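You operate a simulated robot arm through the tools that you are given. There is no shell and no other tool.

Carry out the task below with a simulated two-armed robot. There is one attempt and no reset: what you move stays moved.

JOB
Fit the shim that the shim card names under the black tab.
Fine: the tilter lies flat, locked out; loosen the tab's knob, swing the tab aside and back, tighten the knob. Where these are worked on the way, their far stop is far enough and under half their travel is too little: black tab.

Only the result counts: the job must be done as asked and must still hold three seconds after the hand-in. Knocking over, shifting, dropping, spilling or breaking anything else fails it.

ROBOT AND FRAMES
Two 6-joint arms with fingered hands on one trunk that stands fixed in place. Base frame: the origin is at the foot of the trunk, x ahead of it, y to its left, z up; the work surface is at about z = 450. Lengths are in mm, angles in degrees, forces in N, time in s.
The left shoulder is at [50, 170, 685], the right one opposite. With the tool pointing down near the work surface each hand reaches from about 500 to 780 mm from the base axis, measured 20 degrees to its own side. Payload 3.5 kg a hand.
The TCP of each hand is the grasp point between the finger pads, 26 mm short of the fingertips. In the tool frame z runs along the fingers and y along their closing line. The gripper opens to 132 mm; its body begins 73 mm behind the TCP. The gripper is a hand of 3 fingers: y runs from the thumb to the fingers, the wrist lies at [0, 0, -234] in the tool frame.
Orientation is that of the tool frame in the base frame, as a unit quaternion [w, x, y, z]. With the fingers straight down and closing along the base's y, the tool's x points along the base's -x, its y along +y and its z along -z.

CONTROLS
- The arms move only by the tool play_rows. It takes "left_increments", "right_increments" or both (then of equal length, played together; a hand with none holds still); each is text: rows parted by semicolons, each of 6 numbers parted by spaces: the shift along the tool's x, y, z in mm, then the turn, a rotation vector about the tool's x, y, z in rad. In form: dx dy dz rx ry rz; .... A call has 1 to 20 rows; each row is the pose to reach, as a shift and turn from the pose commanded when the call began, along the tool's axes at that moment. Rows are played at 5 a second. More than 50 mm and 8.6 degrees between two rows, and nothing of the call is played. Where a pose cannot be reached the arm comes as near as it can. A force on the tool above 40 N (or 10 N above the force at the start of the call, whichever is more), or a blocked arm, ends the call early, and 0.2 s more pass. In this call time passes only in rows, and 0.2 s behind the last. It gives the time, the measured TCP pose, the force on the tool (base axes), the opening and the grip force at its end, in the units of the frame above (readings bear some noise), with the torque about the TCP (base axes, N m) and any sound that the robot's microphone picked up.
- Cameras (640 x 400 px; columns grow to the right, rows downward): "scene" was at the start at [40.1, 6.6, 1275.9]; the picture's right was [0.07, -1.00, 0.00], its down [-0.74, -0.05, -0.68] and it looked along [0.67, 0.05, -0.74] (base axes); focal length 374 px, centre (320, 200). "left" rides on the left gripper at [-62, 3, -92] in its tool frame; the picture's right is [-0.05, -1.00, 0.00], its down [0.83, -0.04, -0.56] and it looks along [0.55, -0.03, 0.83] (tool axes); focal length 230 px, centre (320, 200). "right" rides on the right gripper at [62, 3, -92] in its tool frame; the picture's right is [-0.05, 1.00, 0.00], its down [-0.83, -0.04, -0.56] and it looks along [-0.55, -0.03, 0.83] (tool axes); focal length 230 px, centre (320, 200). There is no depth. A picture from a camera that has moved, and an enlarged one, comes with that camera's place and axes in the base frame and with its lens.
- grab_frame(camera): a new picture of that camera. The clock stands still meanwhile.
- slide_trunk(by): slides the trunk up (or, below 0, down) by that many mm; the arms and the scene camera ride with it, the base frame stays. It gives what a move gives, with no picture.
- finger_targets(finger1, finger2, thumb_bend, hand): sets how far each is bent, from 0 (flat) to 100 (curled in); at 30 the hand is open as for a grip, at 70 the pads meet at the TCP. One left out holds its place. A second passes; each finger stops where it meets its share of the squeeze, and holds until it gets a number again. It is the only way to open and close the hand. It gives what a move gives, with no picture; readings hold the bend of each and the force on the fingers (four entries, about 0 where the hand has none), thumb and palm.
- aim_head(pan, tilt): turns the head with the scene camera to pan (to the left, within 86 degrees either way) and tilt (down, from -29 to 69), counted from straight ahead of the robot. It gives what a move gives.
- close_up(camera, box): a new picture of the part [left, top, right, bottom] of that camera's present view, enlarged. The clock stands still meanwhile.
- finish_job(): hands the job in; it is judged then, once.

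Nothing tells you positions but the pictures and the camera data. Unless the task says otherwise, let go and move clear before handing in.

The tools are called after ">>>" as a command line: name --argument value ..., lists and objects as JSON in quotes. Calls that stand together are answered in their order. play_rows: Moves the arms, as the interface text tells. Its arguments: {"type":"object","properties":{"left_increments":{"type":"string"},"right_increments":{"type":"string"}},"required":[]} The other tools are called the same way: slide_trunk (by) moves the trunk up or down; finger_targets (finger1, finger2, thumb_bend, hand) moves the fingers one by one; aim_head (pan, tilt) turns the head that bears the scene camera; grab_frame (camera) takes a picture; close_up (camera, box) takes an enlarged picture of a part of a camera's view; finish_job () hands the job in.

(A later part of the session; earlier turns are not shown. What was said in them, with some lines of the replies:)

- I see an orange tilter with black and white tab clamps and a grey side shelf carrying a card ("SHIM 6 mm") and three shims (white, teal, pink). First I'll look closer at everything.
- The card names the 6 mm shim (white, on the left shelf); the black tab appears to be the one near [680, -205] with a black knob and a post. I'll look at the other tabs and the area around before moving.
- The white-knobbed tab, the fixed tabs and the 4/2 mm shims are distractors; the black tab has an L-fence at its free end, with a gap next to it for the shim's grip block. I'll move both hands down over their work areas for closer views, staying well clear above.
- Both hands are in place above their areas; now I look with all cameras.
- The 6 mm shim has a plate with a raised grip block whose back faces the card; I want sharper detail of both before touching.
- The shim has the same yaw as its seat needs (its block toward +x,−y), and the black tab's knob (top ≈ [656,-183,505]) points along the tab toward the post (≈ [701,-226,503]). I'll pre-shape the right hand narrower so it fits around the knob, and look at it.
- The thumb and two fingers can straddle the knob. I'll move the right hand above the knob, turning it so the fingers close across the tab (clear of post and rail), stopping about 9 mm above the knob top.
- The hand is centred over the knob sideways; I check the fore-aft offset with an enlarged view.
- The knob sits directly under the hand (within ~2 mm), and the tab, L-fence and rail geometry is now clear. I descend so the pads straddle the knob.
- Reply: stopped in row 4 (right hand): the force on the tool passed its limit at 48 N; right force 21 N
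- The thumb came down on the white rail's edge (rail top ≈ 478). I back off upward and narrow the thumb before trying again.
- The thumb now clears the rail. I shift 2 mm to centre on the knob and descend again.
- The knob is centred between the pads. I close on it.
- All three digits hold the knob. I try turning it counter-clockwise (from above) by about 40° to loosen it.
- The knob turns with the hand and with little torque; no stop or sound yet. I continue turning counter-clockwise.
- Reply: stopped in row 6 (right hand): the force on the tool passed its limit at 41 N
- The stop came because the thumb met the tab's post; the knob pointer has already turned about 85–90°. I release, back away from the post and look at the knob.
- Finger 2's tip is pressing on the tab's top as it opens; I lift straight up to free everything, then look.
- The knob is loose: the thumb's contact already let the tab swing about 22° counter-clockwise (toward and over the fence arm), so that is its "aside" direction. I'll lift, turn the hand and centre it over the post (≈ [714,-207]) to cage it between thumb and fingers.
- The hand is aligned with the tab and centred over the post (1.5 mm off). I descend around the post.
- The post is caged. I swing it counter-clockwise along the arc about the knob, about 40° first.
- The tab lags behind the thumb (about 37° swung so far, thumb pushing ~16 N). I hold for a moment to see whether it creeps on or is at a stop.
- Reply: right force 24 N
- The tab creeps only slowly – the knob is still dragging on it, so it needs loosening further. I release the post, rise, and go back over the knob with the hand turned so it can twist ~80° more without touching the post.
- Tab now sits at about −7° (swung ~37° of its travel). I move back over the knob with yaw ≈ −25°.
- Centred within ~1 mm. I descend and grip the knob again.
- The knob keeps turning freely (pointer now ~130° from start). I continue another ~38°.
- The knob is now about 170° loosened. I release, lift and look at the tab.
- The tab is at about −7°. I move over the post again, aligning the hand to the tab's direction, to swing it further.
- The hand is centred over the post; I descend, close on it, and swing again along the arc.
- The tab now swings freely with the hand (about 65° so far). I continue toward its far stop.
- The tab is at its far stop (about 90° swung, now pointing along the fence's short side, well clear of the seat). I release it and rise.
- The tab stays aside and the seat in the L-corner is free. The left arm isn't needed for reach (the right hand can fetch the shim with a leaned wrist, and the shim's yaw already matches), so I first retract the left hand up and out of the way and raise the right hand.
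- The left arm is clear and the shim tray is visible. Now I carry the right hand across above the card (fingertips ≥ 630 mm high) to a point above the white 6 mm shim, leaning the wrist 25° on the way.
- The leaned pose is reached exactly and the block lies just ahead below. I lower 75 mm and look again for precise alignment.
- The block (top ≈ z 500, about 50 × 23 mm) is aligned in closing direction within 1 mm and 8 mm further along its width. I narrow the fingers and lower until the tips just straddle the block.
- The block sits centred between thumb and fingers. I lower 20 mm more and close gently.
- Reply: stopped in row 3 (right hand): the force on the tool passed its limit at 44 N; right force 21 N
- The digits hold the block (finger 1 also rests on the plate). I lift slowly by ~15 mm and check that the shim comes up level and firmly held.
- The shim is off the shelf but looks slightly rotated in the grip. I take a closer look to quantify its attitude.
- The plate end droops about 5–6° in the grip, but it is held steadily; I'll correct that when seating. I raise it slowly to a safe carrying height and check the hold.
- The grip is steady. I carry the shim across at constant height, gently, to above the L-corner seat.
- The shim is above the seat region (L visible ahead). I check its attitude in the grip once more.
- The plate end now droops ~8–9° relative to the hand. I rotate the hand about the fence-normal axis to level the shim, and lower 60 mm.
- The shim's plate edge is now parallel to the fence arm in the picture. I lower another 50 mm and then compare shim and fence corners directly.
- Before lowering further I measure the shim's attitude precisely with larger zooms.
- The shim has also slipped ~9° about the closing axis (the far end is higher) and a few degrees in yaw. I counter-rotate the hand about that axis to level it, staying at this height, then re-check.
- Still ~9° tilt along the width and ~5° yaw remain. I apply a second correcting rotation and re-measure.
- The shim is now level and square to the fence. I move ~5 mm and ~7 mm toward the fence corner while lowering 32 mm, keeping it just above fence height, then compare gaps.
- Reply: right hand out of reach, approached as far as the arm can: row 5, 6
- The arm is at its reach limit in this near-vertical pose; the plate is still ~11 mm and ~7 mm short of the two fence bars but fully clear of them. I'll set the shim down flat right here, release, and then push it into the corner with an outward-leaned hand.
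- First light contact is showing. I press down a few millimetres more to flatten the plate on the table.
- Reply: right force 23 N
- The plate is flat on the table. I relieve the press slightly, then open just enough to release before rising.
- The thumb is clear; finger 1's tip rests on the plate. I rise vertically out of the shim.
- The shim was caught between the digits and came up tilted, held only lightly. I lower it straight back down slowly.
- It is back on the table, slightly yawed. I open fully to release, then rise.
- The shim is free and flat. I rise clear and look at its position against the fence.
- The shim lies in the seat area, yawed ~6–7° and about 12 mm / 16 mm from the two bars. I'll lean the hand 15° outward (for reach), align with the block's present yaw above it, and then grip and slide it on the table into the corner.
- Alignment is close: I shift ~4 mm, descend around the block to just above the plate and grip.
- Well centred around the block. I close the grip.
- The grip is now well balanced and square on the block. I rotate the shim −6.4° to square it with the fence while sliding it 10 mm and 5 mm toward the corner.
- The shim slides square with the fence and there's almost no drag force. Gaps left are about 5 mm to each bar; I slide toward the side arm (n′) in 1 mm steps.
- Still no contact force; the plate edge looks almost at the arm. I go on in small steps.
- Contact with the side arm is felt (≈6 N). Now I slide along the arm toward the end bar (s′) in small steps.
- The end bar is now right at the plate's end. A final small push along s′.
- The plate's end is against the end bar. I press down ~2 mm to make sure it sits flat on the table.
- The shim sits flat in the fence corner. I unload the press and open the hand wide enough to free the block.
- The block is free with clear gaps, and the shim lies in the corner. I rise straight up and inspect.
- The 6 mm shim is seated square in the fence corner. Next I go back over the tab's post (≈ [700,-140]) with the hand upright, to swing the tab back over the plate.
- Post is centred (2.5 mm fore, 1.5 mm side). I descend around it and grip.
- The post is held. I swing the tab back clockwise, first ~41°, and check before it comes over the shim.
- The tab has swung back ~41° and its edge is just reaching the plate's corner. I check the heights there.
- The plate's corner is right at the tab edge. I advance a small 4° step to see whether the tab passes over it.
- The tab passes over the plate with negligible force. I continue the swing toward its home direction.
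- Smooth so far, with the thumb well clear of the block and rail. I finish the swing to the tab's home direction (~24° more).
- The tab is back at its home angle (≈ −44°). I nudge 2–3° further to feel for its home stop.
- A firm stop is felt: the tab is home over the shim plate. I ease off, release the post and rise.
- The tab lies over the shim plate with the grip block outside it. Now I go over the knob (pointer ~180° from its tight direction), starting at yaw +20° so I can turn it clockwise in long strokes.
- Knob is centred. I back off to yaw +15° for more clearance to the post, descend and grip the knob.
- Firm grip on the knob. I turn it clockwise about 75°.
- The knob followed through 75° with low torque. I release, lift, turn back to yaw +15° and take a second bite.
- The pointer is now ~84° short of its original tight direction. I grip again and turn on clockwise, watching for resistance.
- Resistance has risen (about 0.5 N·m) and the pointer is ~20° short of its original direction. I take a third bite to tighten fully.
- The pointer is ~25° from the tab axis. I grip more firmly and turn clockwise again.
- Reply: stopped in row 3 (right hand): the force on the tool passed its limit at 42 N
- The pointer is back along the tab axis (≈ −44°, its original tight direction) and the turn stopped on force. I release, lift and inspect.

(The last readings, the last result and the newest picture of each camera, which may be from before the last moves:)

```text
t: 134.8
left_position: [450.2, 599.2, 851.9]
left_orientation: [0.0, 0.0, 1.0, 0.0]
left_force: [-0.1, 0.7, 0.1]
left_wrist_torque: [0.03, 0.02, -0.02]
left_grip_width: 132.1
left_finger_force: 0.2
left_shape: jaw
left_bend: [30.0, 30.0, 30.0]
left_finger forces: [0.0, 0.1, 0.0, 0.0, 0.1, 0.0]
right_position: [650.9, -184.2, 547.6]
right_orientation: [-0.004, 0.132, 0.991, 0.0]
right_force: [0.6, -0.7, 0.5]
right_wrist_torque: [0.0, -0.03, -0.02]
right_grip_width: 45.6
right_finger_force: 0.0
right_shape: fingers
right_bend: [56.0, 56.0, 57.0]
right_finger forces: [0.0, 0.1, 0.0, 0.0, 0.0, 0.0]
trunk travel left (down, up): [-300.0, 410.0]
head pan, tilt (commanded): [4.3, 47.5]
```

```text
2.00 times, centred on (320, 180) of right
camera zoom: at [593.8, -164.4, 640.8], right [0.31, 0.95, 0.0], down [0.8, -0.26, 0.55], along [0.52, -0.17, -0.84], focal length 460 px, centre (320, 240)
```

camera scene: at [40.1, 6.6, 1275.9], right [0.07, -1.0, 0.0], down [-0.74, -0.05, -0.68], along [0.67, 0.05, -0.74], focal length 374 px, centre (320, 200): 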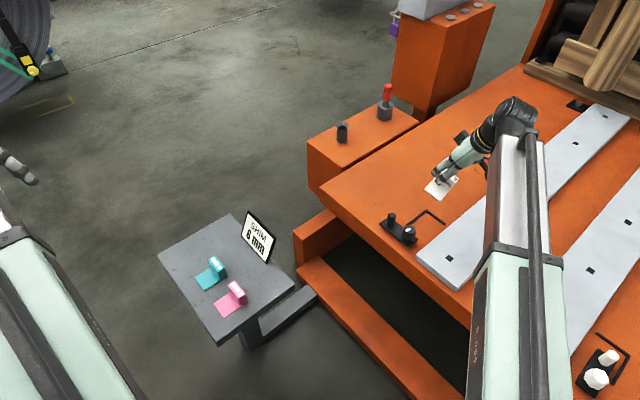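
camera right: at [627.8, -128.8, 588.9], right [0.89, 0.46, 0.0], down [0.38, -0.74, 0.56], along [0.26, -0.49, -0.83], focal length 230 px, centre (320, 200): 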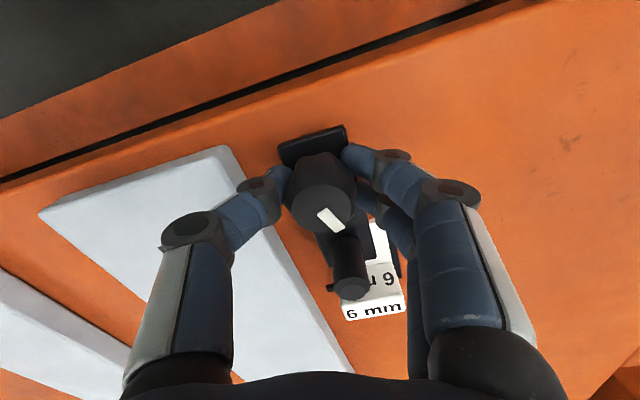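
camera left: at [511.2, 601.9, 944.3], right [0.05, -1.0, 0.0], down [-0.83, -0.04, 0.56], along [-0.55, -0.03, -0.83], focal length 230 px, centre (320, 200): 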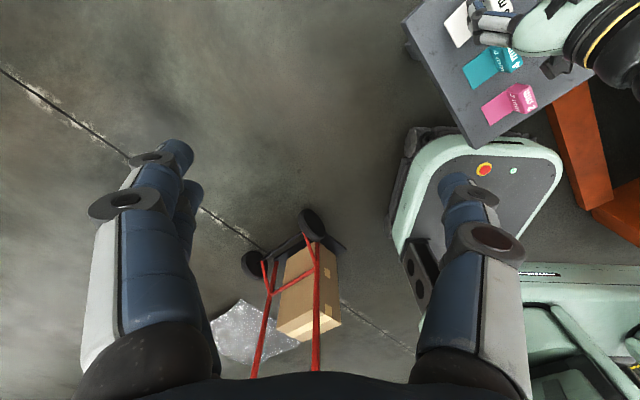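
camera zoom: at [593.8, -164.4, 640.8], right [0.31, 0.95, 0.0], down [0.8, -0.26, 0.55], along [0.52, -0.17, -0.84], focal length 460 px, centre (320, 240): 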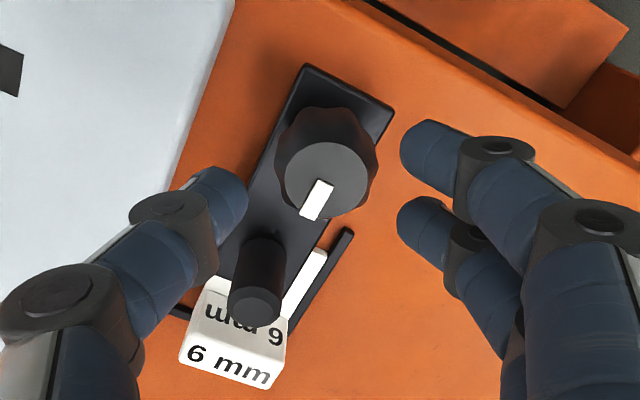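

The pointer is within a few degrees of the tab axis. For certainty I take one more centred bite and turn clockwise until it resists.

>>> play_rows --right_increments "-5.5 1 12 0.006 0 0; -5.5 1 25 0.006 0 0; -5.5 1 38 0.006 0 0; -5.5 1 50 0.006 0 0; -5.5 1 50 0.006 0 0"

>>> finger_targets --hand "right" --finger1 76 --finger2 76 --thumb_bend 76

>>> play_rows --right_increments "0 0 0 0 0 0.05; 0 0 0 0 0 0.1; 0 0 0 0 0 0.15; 0 0 0 0 0 0.2; 0 0 0 0 0 0.25; 0 0 0 0 0 0.25"

>>> close_up --camera "right" --box '[220, 120, 420, 300]'

```text
t: 136.0
left_position: [450.1, 598.8, 852.0]
left_orientation: [-0.001, 0.0, 1.0, 0.0]
left_force: [0.8, 0.1, 0.1]
left_wrist_torque: [0.01, 0.02, -0.02]
left_grip_width: 131.8
left_finger_force: 0.0
left_shape: jaw
left_bend: [30.0, 30.0, 30.0]
left_finger forces: [0.0, 0.0, 0.1, 0.0, 0.0, 0.0]
right_position: [658.3, -185.6, 497.1]
right_orientation: [-0.005, 0.132, 0.991, -0.003]
right_force: [-0.6, 1.0, -0.5]
right_wrist_torque: [0.02, 0.0, 0.01]
right_grip_width: 45.5
right_finger_force: 0.2
right_shape: fingers
right_bend: [56.0, 56.0, 57.0]
right_finger forces: [0.2, 0.1, 0.1, 0.0, 0.1, 0.0]
trunk travel left (down, up): [-300.0, 410.0]
head pan, tilt (commanded): [4.3, 47.5]
```

```text
t: 137.0
left_position: [449.9, 599.2, 850.7]
left_orientation: [0.0, 0.001, 1.0, 0.0]
left_force: [-0.3, -0.3, 0.4]
left_wrist_torque: [0.0, 0.01, -0.04]
left_grip_width: 131.8
left_finger_force: 0.1
left_shape: jaw
left_bend: [30.0, 30.0, 30.0]
left_finger forces: [0.1, 0.0, 0.0, 0.0, 0.1, 0.0]
right_position: [657.8, -184.7, 496.3]
right_orientation: [-0.006, 0.132, 0.991, -0.003]
right_force: [-0.8, 1.0, -7.3]
right_wrist_torque: [0.34, 0.04, 0.04]
right_grip_width: 36.0
right_finger_force: 20.4
right_shape: fingers
right_bend: [58.0, 65.0, 65.0]
right_finger forces: [10.8, 10.5, 0.0, 0.1, 19.1, 0.0]
trunk travel left (down, up): [-300.0, 410.0]
head pan, tilt (commanded): [4.3, 47.5]
```

```text
t: 138.4
left_position: [450.5, 599.1, 852.1]
left_orientation: [0.0, 0.0, 1.0, 0.0]
left_force: [-0.4, 0.4, -0.8]
left_wrist_torque: [-0.01, -0.05, 0.02]
left_grip_width: 131.8
left_finger_force: 0.0
left_shape: jaw
left_bend: [30.0, 30.0, 30.0]
left_finger forces: [0.0, 0.1, 0.0, 0.0, 0.0, 0.1]
right_position: [657.8, -184.9, 496.8]
right_orientation: [-0.005, 0.254, 0.967, -0.003]
right_force: [8.0, -5.1, -10.5]
right_wrist_torque: [0.02, -0.17, 0.28]
right_grip_width: 33.0
right_finger_force: 17.6
right_shape: fingers
right_bend: [60.0, 65.0, 65.0]
right_finger forces: [7.9, 8.7, 0.1, 0.0, 18.9, 0.0]
trunk travel left (down, up): [-300.0, 410.0]
head pan, tilt (commanded): [4.3, 47.5]
```

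```text
2.22 times, centred on (320, 210) of right
camera zoom: at [606.4, -150.6, 590.1], right [0.54, 0.84, -0.01], down [0.71, -0.44, 0.55], along [0.46, -0.3, -0.84], focal length 511 px, centre (320, 178)
```

zoom: 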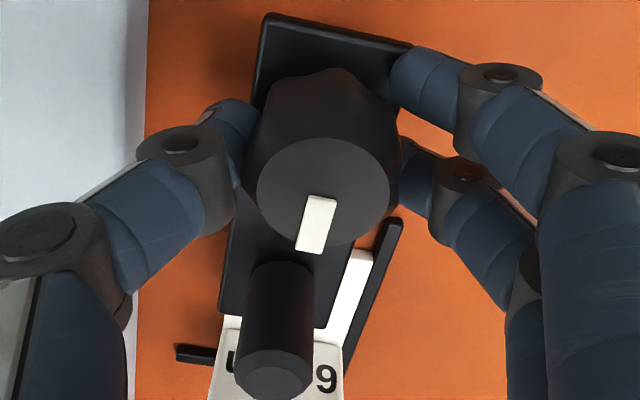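

The hand slips on the knob while the pointer stays on the tab axis – it is tight, as at the start. I release, rise and move clear.

>>> finger_targets --hand "right" --finger1 56 --finger2 56 --thumb_bend 58

>>> play_rows --right_increments "0 0 -10 0 0 0; 0 0 -25 0 0 0; 0 0 -45 0 0 0; 0 0 -75 0 0 0; 0 0 -110 0 0 0; 0 0 -150 0 0 0; 0 0 -150 0 0 0"

>>> grab_frame --camera "right"

>>> close_up --camera "right" --box '[240, 60, 420, 200]'

```text
t: 139.4
left_position: [449.4, 599.1, 851.9]
left_orientation: [0.0, 0.0, 1.0, 0.0]
left_force: [-1.0, -0.3, 0.2]
left_wrist_torque: [-0.01, 0.02, -0.01]
left_grip_width: 132.0
left_finger_force: 0.1
left_shape: jaw
left_bend: [30.0, 30.0, 30.0]
left_finger forces: [0.0, 0.1, 0.1, 0.1, 0.0, 0.1]
right_position: [657.5, -183.8, 498.2]
right_orientation: [-0.004, 0.255, 0.967, -0.003]
right_force: [0.3, -0.2, -0.2]
right_wrist_torque: [-0.03, 0.03, 0.01]
right_grip_width: 45.5
right_finger_force: 0.0
right_shape: fingers
right_bend: [56.0, 56.0, 57.0]
right_finger forces: [0.1, 0.1, 0.0, 0.1, 0.0, 0.0]
trunk travel left (down, up): [-300.0, 410.0]
head pan, tilt (commanded): [4.3, 47.5]
```

```text
t: 141.0
left_position: [449.6, 599.8, 852.3]
left_orientation: [0.0, 0.0, 1.0, 0.0]
left_force: [-0.1, 0.3, 0.5]
left_wrist_torque: [0.0, 0.02, 0.01]
left_grip_width: 131.9
left_finger_force: 0.2
left_shape: jaw
left_bend: [30.0, 30.0, 30.0]
left_finger forces: [0.0, 0.0, 0.0, 0.1, 0.0, 0.0]
right_position: [657.4, -186.3, 648.5]
right_orientation: [-0.005, 0.255, 0.967, -0.003]
right_force: [-0.4, 0.3, -0.9]
right_wrist_torque: [-0.02, 0.01, 0.01]
right_grip_width: 45.6
right_finger_force: 0.1
right_shape: fingers
right_bend: [56.0, 56.0, 57.0]
right_finger forces: [0.1, 0.1, 0.1, 0.0, 0.0, 0.0]
trunk travel left (down, up): [-300.0, 410.0]
head pan, tilt (commanded): [4.3, 47.5]
```

```text
taken
camera right: at [607.2, -151.6, 741.5], right [0.54, 0.84, -0.01], down [0.71, -0.44, 0.55], along [0.46, -0.3, -0.84], focal length 230 px, centre (320, 200)
```

right: 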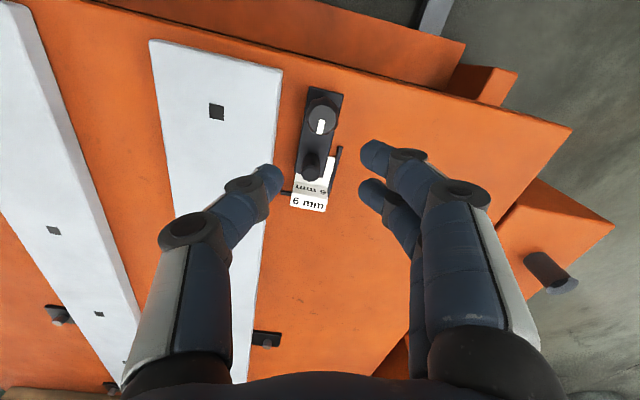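

```text
2.86 times, centred on (330, 130) of right
camera zoom: at [607.2, -151.6, 741.5], right [0.54, 0.84, -0.01], down [0.71, -0.44, 0.55], along [0.46, -0.3, -0.84], focal length 657 px, centre (291, 400)
```

zoom: 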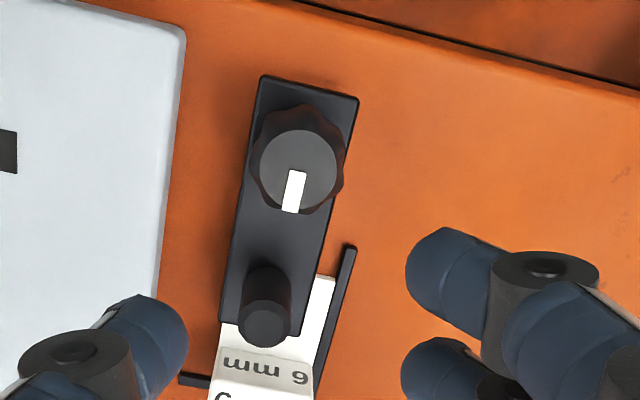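

The knob pointer lines up with the tab axis again and the shim is under the tab. I move the right hand away and take a final look from the scene camera.

>>> play_rows --right_increments "15 -25 -30 0 0 0; 30 -50 -60 0 0 0; 45 -75 -90 0 0 0; 60 -100 -120 0 0 0; 75 -125 -150 0 0 0; 75 -125 -150 0 0 0"

>>> grab_frame --camera "scene"

>>> close_up --camera "scene" --box '[380, 180, 470, 260]'

```text
t: 142.4
left_position: [448.5, 598.0, 851.4]
left_orientation: [0.0, 0.0, 1.0, 0.0]
left_force: [-0.6, 0.7, -0.3]
left_wrist_torque: [0.03, 0.02, -0.01]
left_grip_width: 132.0
left_finger_force: 0.0
left_shape: jaw
left_bend: [30.0, 30.0, 30.0]
left_finger forces: [0.1, 0.0, 0.0, 0.1, 0.0, 0.0]
right_position: [535.6, -256.7, 800.6]
right_orientation: [-0.004, 0.254, 0.967, -0.002]
right_force: [-0.2, 0.1, 1.5]
right_wrist_torque: [0.0, 0.0, -0.01]
right_grip_width: 45.6
right_finger_force: 0.2
right_shape: fingers
right_bend: [56.0, 56.0, 57.0]
right_finger forces: [0.0, 0.0, 0.0, 0.0, 0.1, 0.0]
trunk travel left (down, up): [-300.0, 410.0]
head pan, tilt (commanded): [4.3, 47.5]
```

```text
taken
camera scene: at [40.0, 6.6, 1275.9], right [0.07, -1.0, 0.0], down [-0.74, -0.05, -0.68], along [0.67, 0.05, -0.74], focal length 374 px, centre (320, 200)
```

scene: 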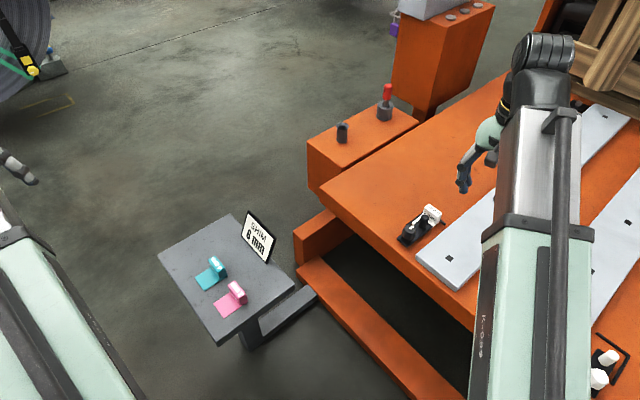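

```text
5.00 times, centred on (425, 220) of scene
camera zoom: at [40.0, 6.6, 1275.9], right [0.07, -1.0, 0.0], down [-0.74, -0.05, -0.68], along [0.67, 0.05, -0.74], focal length 1869 px, centre (-205, 100)
```

zoom: 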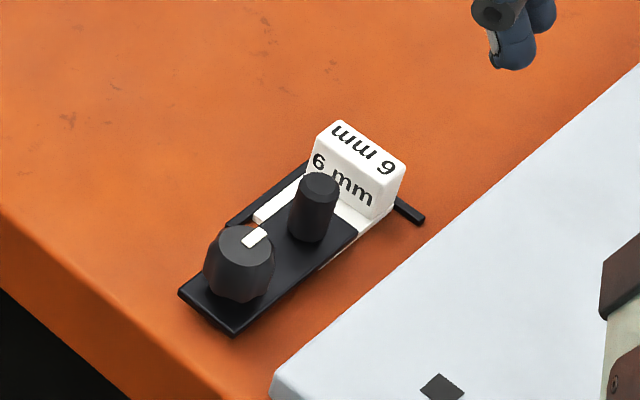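

Final check: the 6 mm shim sits in the fence corner under the black tab. The tab is back at its original angle and the knob pointer is back in its original direction. The 4 mm and 2 mm shims, the card and the other tabs look undisturbed, and both hands are clear. I'm handing in.

>>> finish_job

```text
The job is handed in.
```

I fitted the 6 mm shim named on the card under the black tab and handed the job in. I haven't been told how it was judged.

- **Shim:** it lies flat, pushed square into the L-shaped fence, with its plate under the tab and its grip block just past the tab's end.
- **Tab:** I swung it about 90° to its far stop and back until it met its home stop. Its angle now matches the starting picture.
- **Knob:** I loosened it about 170°, then tightened it until the hand slipped on it. Its pointer is back within a few degrees of where it started. I didn't pull on the tab afterwards to test the clamp.

Two mishaps on the way:
- **White rail:** the right thumb pressed on the white rail beside the tab once (about 48 N) before I backed off.
- **Shim lifted:** the shim came up with the hand on the first release, so I set it down again and slid it into place.

In the last pictures nothing else looks moved: the 4 mm and 2 mm shims, the card and the white tab are where they were. Both hands are empty and clear of the tilter.
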